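You operate a simulated robot arm through the tools that you are given. There is no shell and no other tool. Be economical: measure what you need, move in short steps, check, and stop when the job is done.

The job below is to be done with a simulated robot arm. You get a single attempt, and the scene is never put back.

Task
Take the brush from the packing bench and leave it on top of the dosing cup.
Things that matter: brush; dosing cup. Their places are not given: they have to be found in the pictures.

Only the result counts: the job must be done as asked and must still hold three seconds after the hand-in. Knocking over, shifting, dropping, spilling or breaking anything else fails it.

Robot
A 7-joint arm with a two-finger parallel gripper, fixed in place. Base frame: the origin is at the foot of the arm, x ahead of it, y to its left, z up; the work surface is at about z = 0. Lengths are in m, angles in rad, forces in N, time in s.
With the tool pointing down near the work surface it reaches from about 0.22 to 0.58 m from the base axis. Its first joint turns from -1.152 to 1.152 rad. Payload 2.5 kg.
The tool frame sits at the grasp point between the pads (the TCP): z along the fingers, y along the line on which they close. The tips reach 0.023 m beyond it. Largest opening 0.094 m; finger width 0.038, thickness 0.01; the body of the gripper, 0.054 by 0.096 m, starts 0.039 m behind the TCP.
Orientation is told as [roll, pitch, yaw] about the base's x, y, z axes, in that order, counted from this pose: with the fingers straight down and closing along the base's y, the tool's x points along the base's -x, its y along +y and its z along -z.

Tools
- The arm moves only by the tool move_arm. Its argument "commands" is a list of rows, each an object (a shift or turn left out is 0, a gripper value left out holds the last) with "linear": the shift along the base's x, y, z in mm, a list of three; "angular": the turn, a rotation vector about the base's x, y, z in rad, a list of three; "claw": the opening, from 0 (shut) to 1 (fully open). In form: [{"linear": [x, y, z], "angular": [wx, wy, wz], "claw": claw}, ...]. A call has 1 to 20 rows; each row is the pose to reach, as a shift and turn from the pose commanded when the call began. Rows are played at 5 a second. More than 0.05 m and 0.15 rad between two rows, or a gripper value outside its range, and nothing of the call is played. Where a pose cannot be reached the arm comes as near as it can. A force on the tool above 40 N (or 10 N above the force at the start of the call, whichever is more), or a blocked arm, ends the call early, and 0.2 s more pass. Each finger travels about 0.108 m/s and halts on what it meets, pressing with about 33 N; the grip force reading is that of the motor and also rises with nothing between the fingers. The clock runs only during rows and for 0.2 s after the last one: add rows that repeat a pose to give the fingers time. It gives the time, the measured TCP pose, the force on the tool (base axes), the opening and the grip force at its end, in the units of the frame above (readings bear some noise), and new pictures: "show" is both (left out), scene, wrist or none.
- Cameras (640 x 400 px; columns grow to the right, rows downward): "scene" is fixed at [0.101, -0.3934, 0.5575]; the picture's right is [0.95, -0.31, 0.00], its down [-0.14, -0.41, -0.90] and it looks along [0.28, 0.86, -0.43] (base axes); focal length 309 px, centre (320, 200). "wrist" rides on the gripper at [-0.039, 0, -0.044] in the tool frame; the picture's right is [0.00, -1.00, 0.00], its down [0.97, 0.00, -0.24] and it looks along [0.24, 0.00, 0.97] (tool axes); focal length 218 px, centre (320, 200).
- point_at(camera, pixels): for up to 12 pixels [column, row] of the newest picture of that camera ("zoom" is the newest enlarged one), the place [x, y, z] in the base frame of the surface seen there, good to about 0.002 m. The clock stands still meanwhile.
- inspect(camera, box): a new picture of the part [left, top, right, bottom] of that camera's present view, enlarged. The clock stands still meanwhile.
- finish_job(): hands the job in; it is judged then, once.

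Work in short steps. Measure before you move; look again where a grasp or a placing could have gone wrong, and mend it. You have 60 turns and 150 pictures in all, those below and enlarged ones among them. Open the gripper and draw the arm clear of the work before you hand the job in, unless the task says otherwise; then end with one line.

The tools are called after "Call:" as a command line: name --argument value ..., lists and objects as JSON in quotes. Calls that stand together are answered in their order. move_arm: Moves the arm, as the interface text tells. Its arguments: {"type":"object","properties":{"commands":{"type":"array","items":{"type":"object","properties":{"linear":{"type":"array","items":{"type":"number"}},"angular":{"type":"array","items":{"type":"number"}},"claw":{"type":"number"}}}},"show":{"type":"string","enum":["both","scene","wrist","none"]}},"required":["commands"]} The other tools are called the same way: point_at (camera, pixels) gives the place of the surface under pixels of a picture; inspect (camera, box) takes an enlarged picture of a part of a camera's view; finish_job () hands the job in.

At the start:

```text
clock: 0.0
tcp_pos: [0.3084, 0.1802, 0.3868]
ee_rot: [0.001, 0.0, 0.0]
ft_force: [-0.4, -0.4, 0.2]
opening: 0.0939
grasp_force: 0.0
```

scene: 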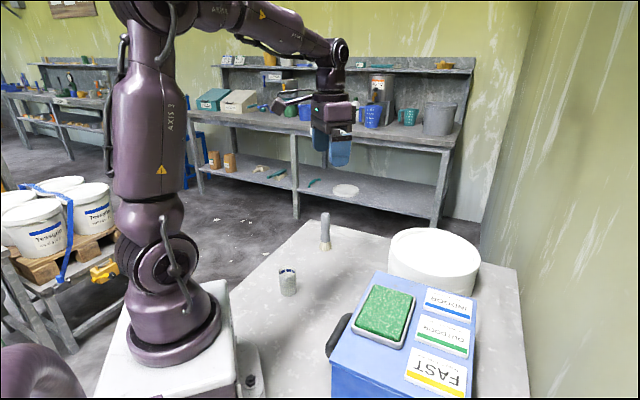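
wrist: 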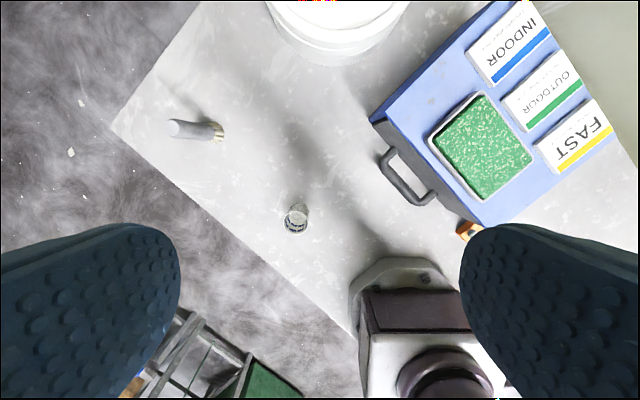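

The scene shows a standing brush at about (325,232) and a small cup at (288,282). I'll enlarge both to see their shape.

Call:
inspect --camera "scene" --box '[250, 200, 370, 310]'

Call:
inspect --camera "wrist" --box '[150, 90, 330, 250]'

Call:
point_at --camera "scene" --pixels '[[325, 214], [325, 230], [325, 245], [326, 254], [288, 269], [288, 280], [288, 294], [280, 280], [297, 280]]'

Call:
point_at --camera "wrist" --pixels '[[174, 128], [190, 130], [205, 131], [218, 131], [296, 208], [296, 226], [285, 216], [307, 216], [240, 131], [296, 250]]'

```text
3.64 times, centred on (310, 255) of scene
```

zoom: 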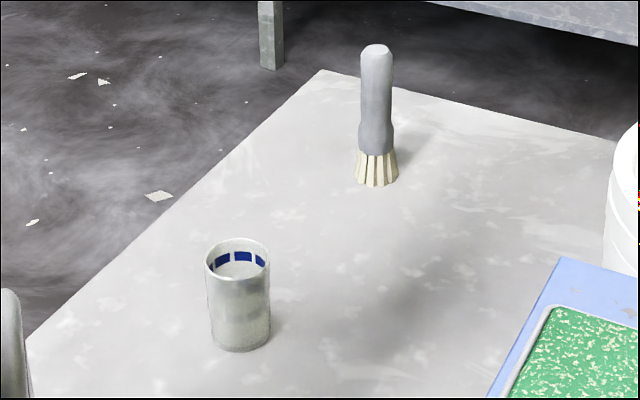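

```text
2.50 times, centred on (240, 170) of wrist
```

zoom: 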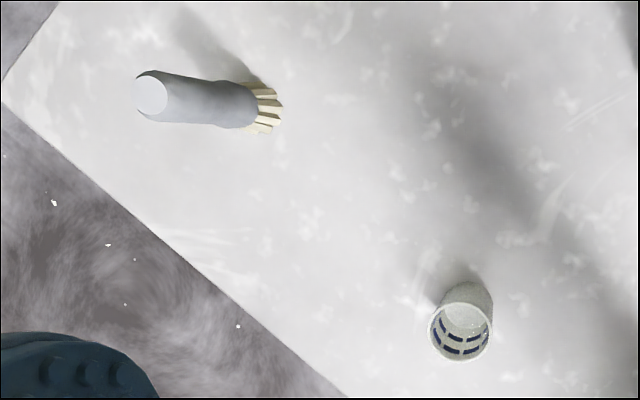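

```text
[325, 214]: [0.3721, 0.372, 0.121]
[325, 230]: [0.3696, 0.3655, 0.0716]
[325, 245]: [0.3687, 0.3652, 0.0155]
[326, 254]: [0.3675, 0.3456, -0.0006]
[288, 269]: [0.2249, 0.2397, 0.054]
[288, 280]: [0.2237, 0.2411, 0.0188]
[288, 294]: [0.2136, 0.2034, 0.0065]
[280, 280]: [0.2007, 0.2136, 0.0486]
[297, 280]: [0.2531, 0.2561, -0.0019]
```

```text
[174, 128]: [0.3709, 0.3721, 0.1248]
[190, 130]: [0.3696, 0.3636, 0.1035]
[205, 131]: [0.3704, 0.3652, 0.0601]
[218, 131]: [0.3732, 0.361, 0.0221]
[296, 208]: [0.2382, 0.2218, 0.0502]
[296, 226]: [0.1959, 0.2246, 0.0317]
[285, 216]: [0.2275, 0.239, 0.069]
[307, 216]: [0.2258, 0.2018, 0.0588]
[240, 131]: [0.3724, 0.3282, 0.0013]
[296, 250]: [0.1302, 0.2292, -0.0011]
```

The brush stands at about (0.371, 0.369), 0.125 high. I need the cup's rim and inner depth, and the brush's widths, so I'll zoom in on the cup.

Call:
inspect --camera "wrist" --box '[276, 195, 316, 240]'

Call:
inspect --camera "scene" --box '[268, 260, 308, 300]'

```text
8.89 times, centred on (296, 218) of wrist
```

zoom: 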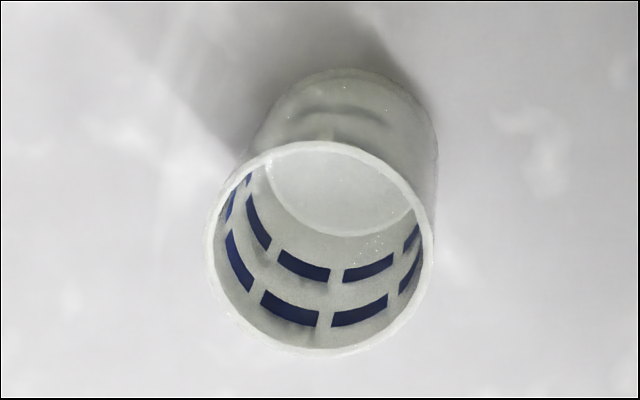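

```text
10.00 times, centred on (288, 280) of scene
```

zoom: 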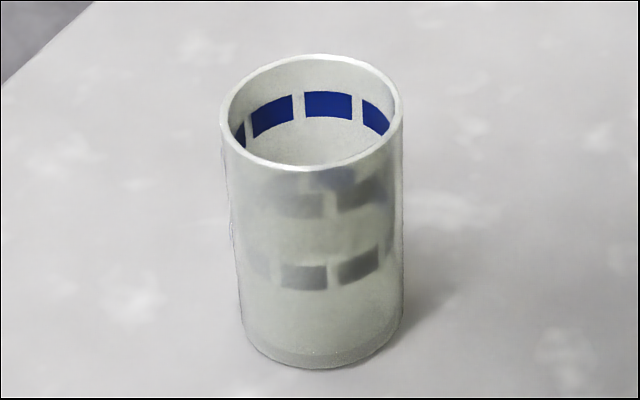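

The cup is an open, deep tube, so whether the brush's bristle end fits inside decides how I place it. I'll measure the rim and brush widths.

Call:
point_at --camera "zoom" --pixels '[[225, 115], [399, 115], [312, 58], [310, 167], [234, 115], [390, 115], [320, 366], [300, 130], [398, 320], [238, 320]]'

Call:
inspect --camera "scene" --box '[300, 205, 350, 258]'

```text
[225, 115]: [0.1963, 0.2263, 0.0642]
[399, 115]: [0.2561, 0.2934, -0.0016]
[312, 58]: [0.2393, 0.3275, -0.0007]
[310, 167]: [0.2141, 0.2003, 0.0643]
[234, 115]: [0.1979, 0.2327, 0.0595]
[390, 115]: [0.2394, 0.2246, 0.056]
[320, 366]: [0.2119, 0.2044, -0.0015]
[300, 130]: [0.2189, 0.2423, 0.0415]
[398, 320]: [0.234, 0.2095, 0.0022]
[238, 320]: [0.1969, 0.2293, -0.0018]
```

```text
7.55 times, centred on (325, 232) of scene
```

zoom: 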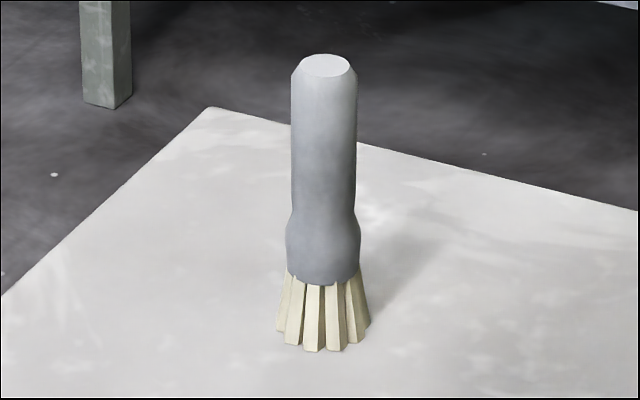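

The bristle end measures about 39 mm across and the cup's inner mouth about 40 mm, with the rim at z≈0.066, so I need closer views. I'll move above the brush, keeping the fingers well clear of its top at 0.125.

Call:
move_arm --commands '[{"linear": [8, 25, 0]}, {"linear": [18, 60, -10]}, {"linear": [28, 95, -30]}, {"linear": [40, 130, -55]}, {"linear": [52, 165, -85]}, {"linear": [62, 192, -115]}, {"linear": [62.5, 192, -137]}, {"linear": [62.5, 192, -137]}]'

```text
clock: 1.8
tcp_pos: [0.3709, 0.3714, 0.2504]
ee_rot: [-0.002, 0.002, -0.001]
ft_force: [-0.7, 0.0, 0.0]
opening: 0.0938
grasp_force: 0.1
```

scene: 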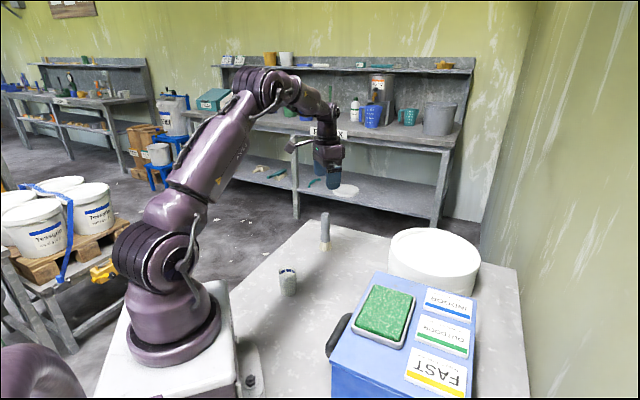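
wrist: 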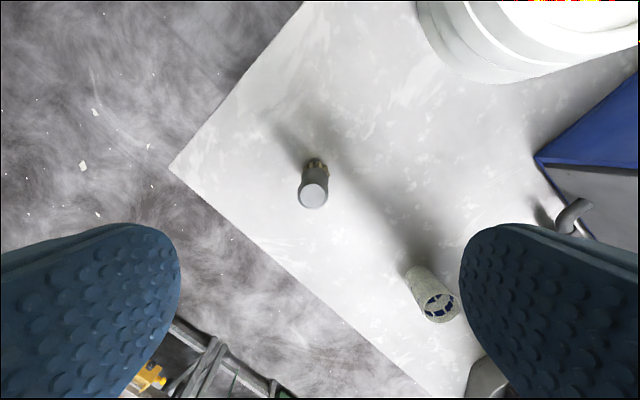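

The brush top shows at (313,195), slightly left of the finger centre line (320). I'll measure it exactly here.

Call:
inspect --camera "wrist" --box '[280, 145, 350, 215]'

Call:
point_at --camera "wrist" --pixels '[[313, 195], [303, 195], [323, 195], [313, 203], [313, 188], [314, 164]]'

```text
5.71 times, centred on (315, 180) of wrist
```

zoom: 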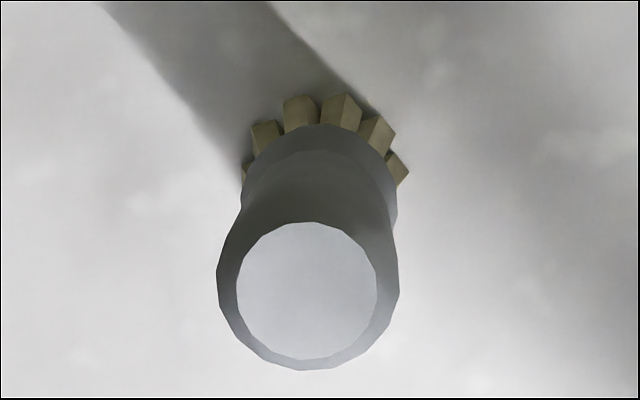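

```text
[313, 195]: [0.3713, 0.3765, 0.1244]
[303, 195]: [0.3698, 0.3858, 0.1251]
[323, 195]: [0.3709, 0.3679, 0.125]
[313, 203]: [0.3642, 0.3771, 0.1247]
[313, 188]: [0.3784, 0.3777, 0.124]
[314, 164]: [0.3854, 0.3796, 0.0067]
```

The brush top centre is at (0.370, 0.377). I'll centre over it and descend to TCP z≈0.096 with the fingers open (clearance about 33 mm per side).

Call:
move_arm --commands '[{"linear": [-1, 6, 0]}, {"linear": [-1, 6, -35]}, {"linear": [-1, 6, -70]}, {"linear": [-1, 6, -105]}, {"linear": [-1, 6, -135]}, {"linear": [-1, 6, -154]}, {"linear": [-1, 6, -154]}]'

```text
clock: 3.4
tcp_pos: [0.3699, 0.3779, 0.0967]
ee_rot: [0.0, 0.001, 0.001]
ft_force: [0.4, 0.7, 0.9]
opening: 0.0938
grasp_force: 0.0
```

scene: 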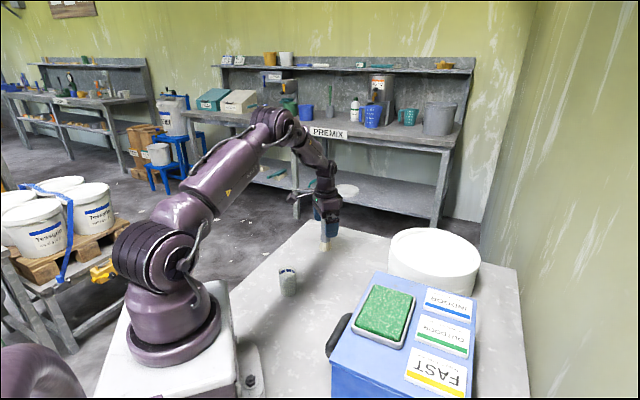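
wrist: 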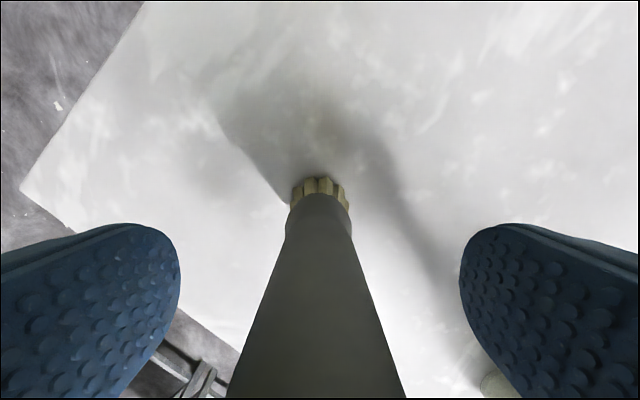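

The brush is centred between the fingers, so I close the gripper on it, wait, and then lift 40 mm.

Call:
move_arm --commands '[{"claw": 0.6}, {"claw": 0.3}, {"claw": 0.0}, {"claw": 0.0}, {"claw": 0.0}, {"claw": 0.0}]' --show "none"

Call:
move_arm --commands '[{"linear": [0, 0, 10], "claw": 0}, {"linear": [0, 0, 40], "claw": 0}, {"linear": [0, 0, 80], "claw": 0}, {"linear": [0, 0, 110], "claw": 0}, {"linear": [0, 0, 110], "claw": 0}]'

```text
clock: 4.8
tcp_pos: [0.3711, 0.3783, 0.0973]
ee_rot: [-0.001, 0.001, 0.0]
ft_force: [0.9, -0.4, 0.2]
opening: 0.0257
grasp_force: 33.3
```

```text
clock: 6.0
tcp_pos: [0.3707, 0.3781, 0.2051]
ee_rot: [-0.001, -0.002, 0.001]
ft_force: [0.1, 0.0, -1.4]
opening: 0.0255
grasp_force: 32.9
```

scene: 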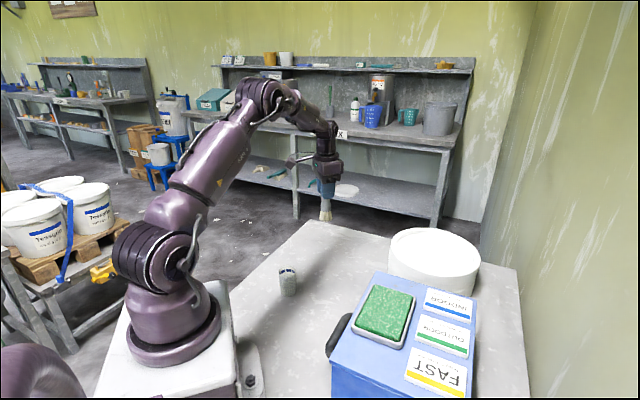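
wrist: 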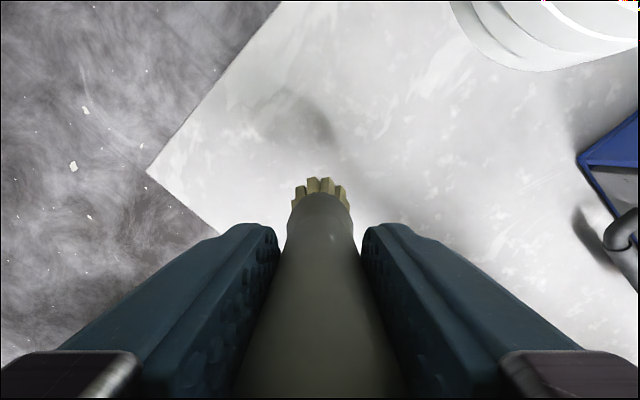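

The brush is held securely (grip 33 N, opening 25.6 mm). Two independent views put the cup centre at (0.214, 0.2225) with the rim at z≈0.066, and the mouth is almost exactly as wide as the bristles. I'll set it down about 10 mm off centre in +x so the bristles rest on the rim instead of dropping in, and go above there first.

Call:
move_arm --commands '[{"linear": [0, 0, 30], "claw": 0}, {"linear": [-20, -21, 35], "claw": 0}, {"linear": [-42, -44, 35], "claw": 0}, {"linear": [-64, -67, 35], "claw": 0}, {"linear": [-86, -90, 35], "claw": 0}, {"linear": [-108, -114, 35], "claw": 0}, {"linear": [-130, -138, 35], "claw": 0}, {"linear": [-146, -155.5, 25], "claw": 0}, {"linear": [-146, -155.5, 0], "claw": 0}, {"linear": [-146, -155.5, 0], "claw": 0}]'

```text
clock: 8.2
tcp_pos: [0.2237, 0.2232, 0.205]
ee_rot: [0.0, 0.0, 0.0]
ft_force: [-0.3, 0.4, -1.3]
opening: 0.0251
grasp_force: 32.7
```

scene: 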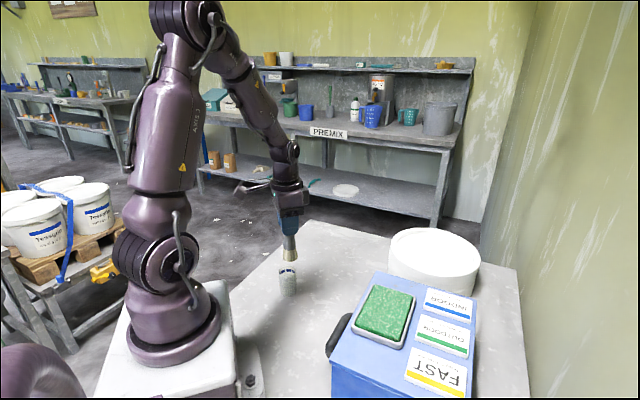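
wrist: 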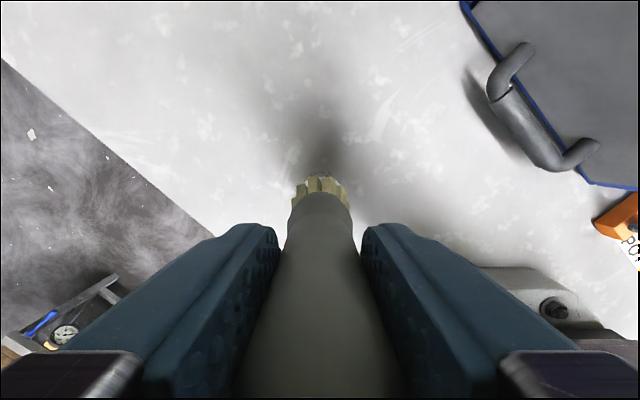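

The brush bottom is now about 40 mm above the rim. I'll zoom in to compare the bristle and mouth widths before lowering.

Call:
inspect --camera "scene" --box '[260, 225, 320, 300]'

Call:
move_arm --commands '[{"linear": [0, 0, -15], "claw": 0}, {"linear": [0, 0, -30], "claw": 0}, {"linear": [0, 0, -36], "claw": 0}, {"linear": [0, 0, -36], "claw": 0}]' --show "none"

Call:
inspect --camera "scene" --box '[265, 240, 313, 300]'

```text
5.33 times, centred on (290, 262) of scene
```

zoom: 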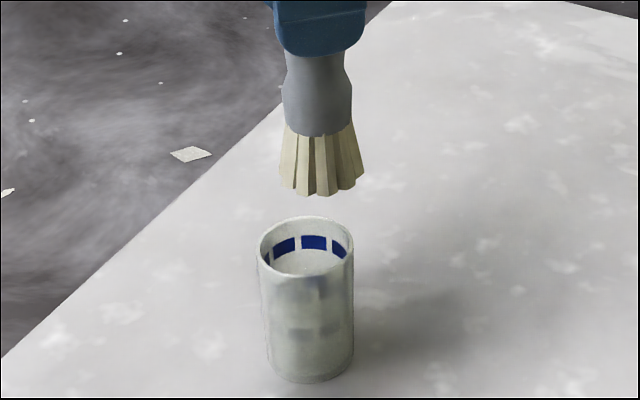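

```text
clock: 9.2
tcp_pos: [0.2252, 0.2239, 0.168]
ee_rot: [0.0, 0.0, -0.001]
ft_force: [-0.3, 0.5, -0.7]
opening: 0.0252
grasp_force: 32.4
```

```text
6.67 times, centred on (289, 270) of scene
```

zoom: 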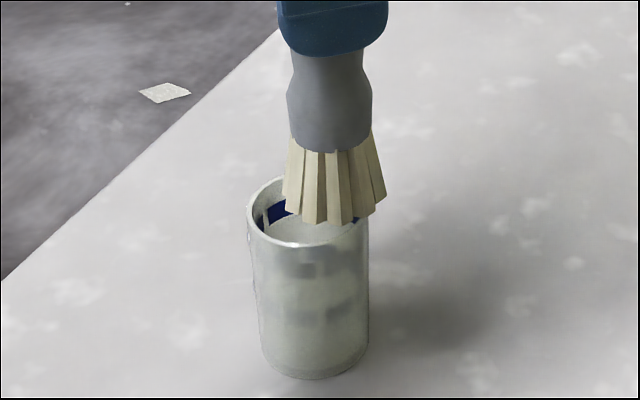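

The bristles and the mouth are about equal in width, and the ~10 mm offset in +x looks right. I'll lower in small steps, watching the force.

Call:
move_arm --commands '[{"linear": [0, 0, -1], "claw": 0}, {"linear": [0, 0, -2], "claw": 0}, {"linear": [0, 0, -3], "claw": 0}, {"linear": [0, 0, -3], "claw": 0}]' --show "none"

Call:
inspect --camera "scene" --box '[265, 240, 313, 300]'

```text
clock: 10.2
tcp_pos: [0.2247, 0.2236, 0.1675]
ee_rot: [0.0, 0.0, 0.0]
ft_force: [0.0, 0.0, -0.4]
opening: 0.0247
grasp_force: 33.3
```

```text
6.67 times, centred on (289, 270) of scene
```

zoom: 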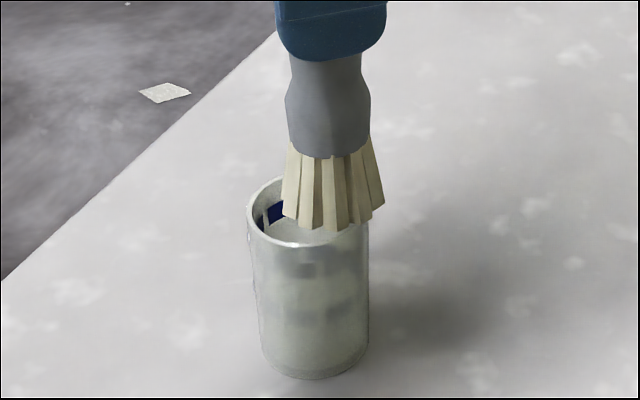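

No contact yet (−0.4 N). I'll continue down in 1 mm steps.

Call:
move_arm --commands '[{"linear": [0, 0, -1], "claw": 0}, {"linear": [0, 0, -1], "claw": 0}]' --show "none"

Call:
move_arm --commands '[{"linear": [0, 0, -1], "claw": 0}, {"linear": [0, 0, -1], "claw": 0}]' --show "none"

Call:
inspect --camera "scene" --box '[265, 240, 313, 300]'

```text
clock: 10.8
tcp_pos: [0.2247, 0.2233, 0.1662]
ee_rot: [0.002, -0.001, 0.0]
ft_force: [0.7, -0.9, 9.7]
opening: 0.0249
grasp_force: 33.0
```

```text
clock: 11.4
tcp_pos: [0.2256, 0.2236, 0.1653]
ee_rot: [0.001, -0.004, 0.0]
ft_force: [2.2, -1.1, 26.1]
opening: 0.0247
grasp_force: 33.3
```

```text
6.67 times, centred on (289, 270) of scene
```

zoom: 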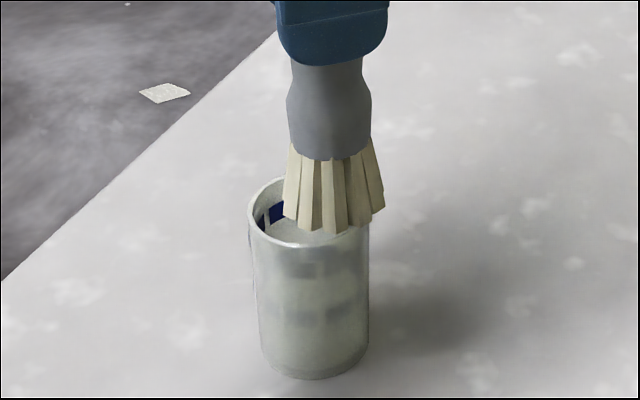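

Contact at TCP z≈0.167 (26 N now), so the bristles sit on the rim as planned. I'll ease off to nearly zero load before releasing.

Call:
move_arm --commands '[{"linear": [0, 0, 1], "claw": 0}, {"linear": [0, 0, 1.6], "claw": 0}, {"linear": [0, 0, 1.6], "claw": 0}]' --show "none"

```text
clock: 12.2
tcp_pos: [0.2239, 0.2219, 0.1661]
ee_rot: [-0.001, 0.001, 0.001]
ft_force: [-0.8, 2.1, 1.7]
opening: 0.0246
grasp_force: 33.2
```

The load is down to about 2 N. I'll open the gripper slowly and partway, then look.

Call:
move_arm --commands '[{"claw": 0.2}, {"claw": 0.25}, {"claw": 0.27}, {"claw": 0.28}, {"claw": 0.29}, {"claw": 0.3}, {"claw": 0.32}, {"claw": 0.34}, {"claw": 0.36}, {"claw": 0.36}]' --show "wrist"

Call:
inspect --camera "scene" --box '[260, 210, 320, 300]'

```text
clock: 14.4
tcp_pos: [0.2235, 0.2223, 0.1663]
ee_rot: [0.001, 0.0, -0.001]
ft_force: [0.1, -0.2, 0.2]
opening: 0.0337
grasp_force: 0.0
```

wrist: 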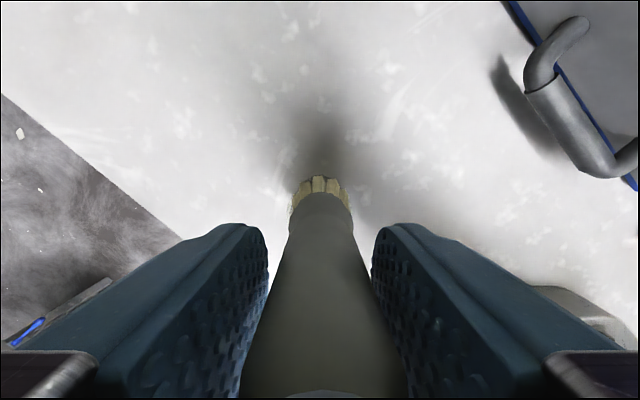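

```text
4.44 times, centred on (290, 255) of scene
```

zoom: 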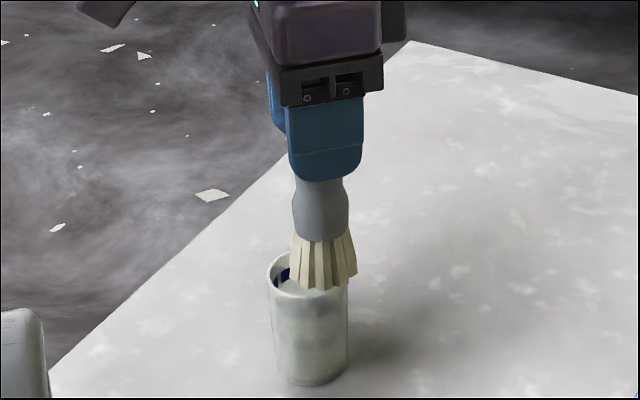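

The brush stands free on the rim, upright with even gaps to both fingers. I'll open further and let time pass to check that it holds.

Call:
move_arm --commands '[{"claw": 0.42}, {"claw": 0.5}, {"claw": 0.6}, {"claw": 0.75}, {"claw": 0.9}, {"claw": 0.9}, {"claw": 0.9}]' --show "wrist"

Call:
inspect --camera "scene" --box '[260, 210, 320, 300]'

```text
clock: 16.0
tcp_pos: [0.2232, 0.2224, 0.166]
ee_rot: [0.0, 0.001, 0.0]
ft_force: [-0.1, -0.1, -0.1]
opening: 0.0843
grasp_force: 0.0
```

wrist: 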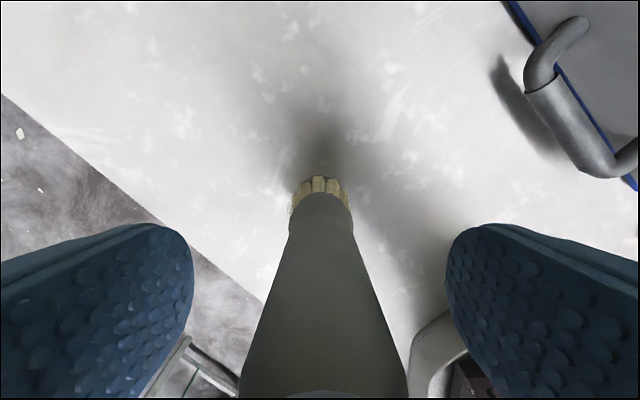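

```text
4.44 times, centred on (290, 255) of scene
```

zoom: 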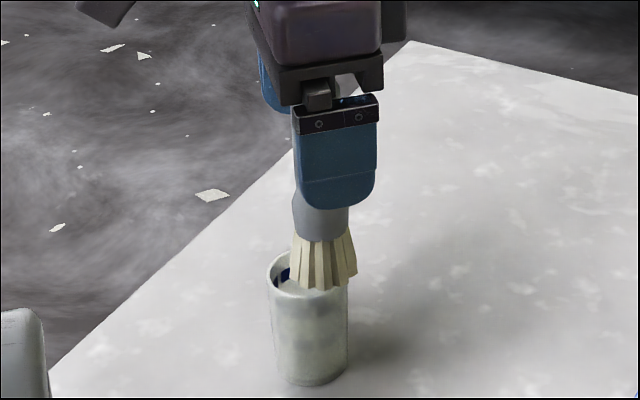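

The brush hasn't moved with the fingers fully clear. I'll raise the arm straight up and away.

Call:
move_arm --commands '[{"linear": [0, 0, 10]}, {"linear": [0, 0, 35]}, {"linear": [0, 0, 70]}, {"linear": [0, 0, 105]}, {"linear": [0, 0, 140]}, {"linear": [20, 0, 170]}, {"linear": [45, -15, 190]}, {"linear": [75, -35, 200]}, {"linear": [75, -35, 200]}, {"linear": [75, -35, 200]}]'

Call:
inspect --camera "scene" --box '[260, 210, 320, 300]'

```text
clock: 18.2
tcp_pos: [0.2983, 0.1874, 0.3674]
ee_rot: [0.0, 0.001, -0.001]
ft_force: [-0.4, 0.1, -0.4]
opening: 0.0848
grasp_force: 0.0
```

scene: 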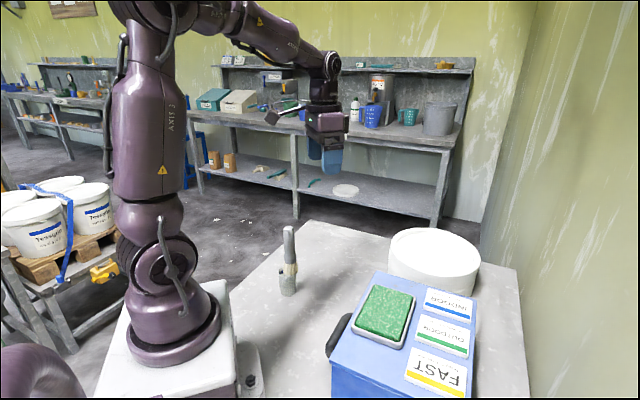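
wrist: 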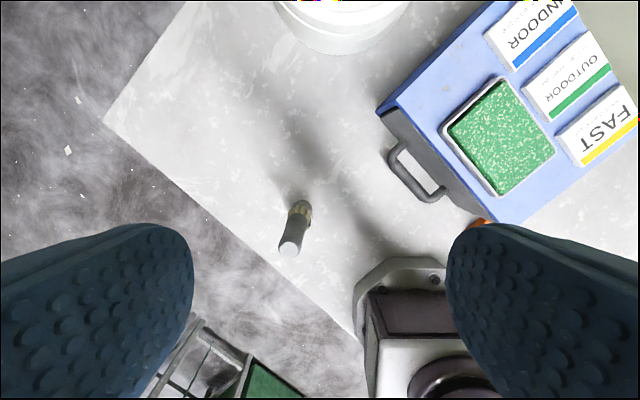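

```text
4.44 times, centred on (290, 255) of scene
```

zoom: 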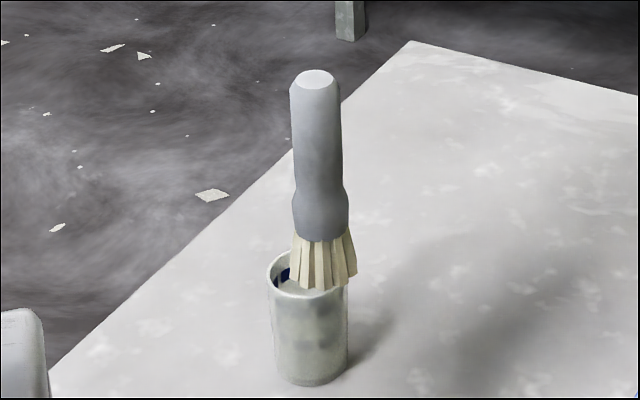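

The brush still stands on the cup about 4 s after release. I'll measure its top once more after a short wait to be sure it isn't creeping.

Call:
point_at --camera "scene" --pixels '[[289, 228]]'

Call:
move_arm --commands '[{"linear": [0, 0, 0]}, {"linear": [0, 0, 0]}, {"linear": [0, 0, 0]}, {"linear": [0, 0, 0]}, {"linear": [0, 0, 0]}, {"linear": [0, 0, 0]}, {"linear": [0, 0, 0]}, {"linear": [0, 0, 0]}, {"linear": [0, 0, 0]}, {"linear": [0, 0, 0]}]' --show "none"

Call:
inspect --camera "scene" --box '[260, 210, 320, 300]'

```text
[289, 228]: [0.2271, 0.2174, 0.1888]
```

```text
clock: 20.4
tcp_pos: [0.2969, 0.1873, 0.367]
ee_rot: [0.0, 0.0, 0.0]
ft_force: [0.3, -0.2, 0.9]
opening: 0.0844
grasp_force: 0.0
```

```text
4.44 times, centred on (290, 255) of scene
```

zoom: 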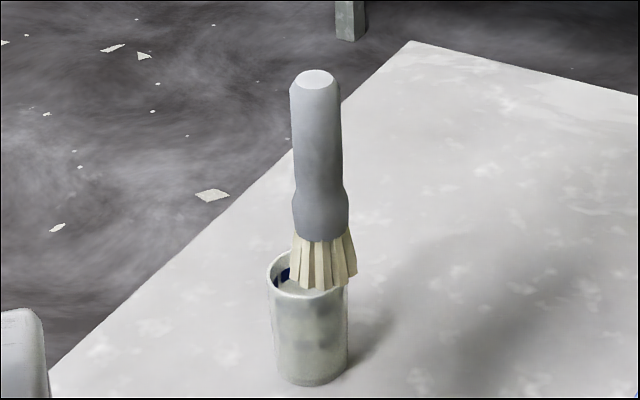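

The picture is unchanged after 2 s: the brush is at rest on the rim (top at z≈0.19), the gripper is open and the arm is clear. I'm handing the job in.

Call:
finish_job

```text
The job is handed in.
```

The brush is standing upright on the rim of the dosing cup, about 10 mm off centre. The cup's mouth is about as wide as the bristles, so a centred brush could have dropped in. It stayed still for about 6 s after release, before I handed the job in.
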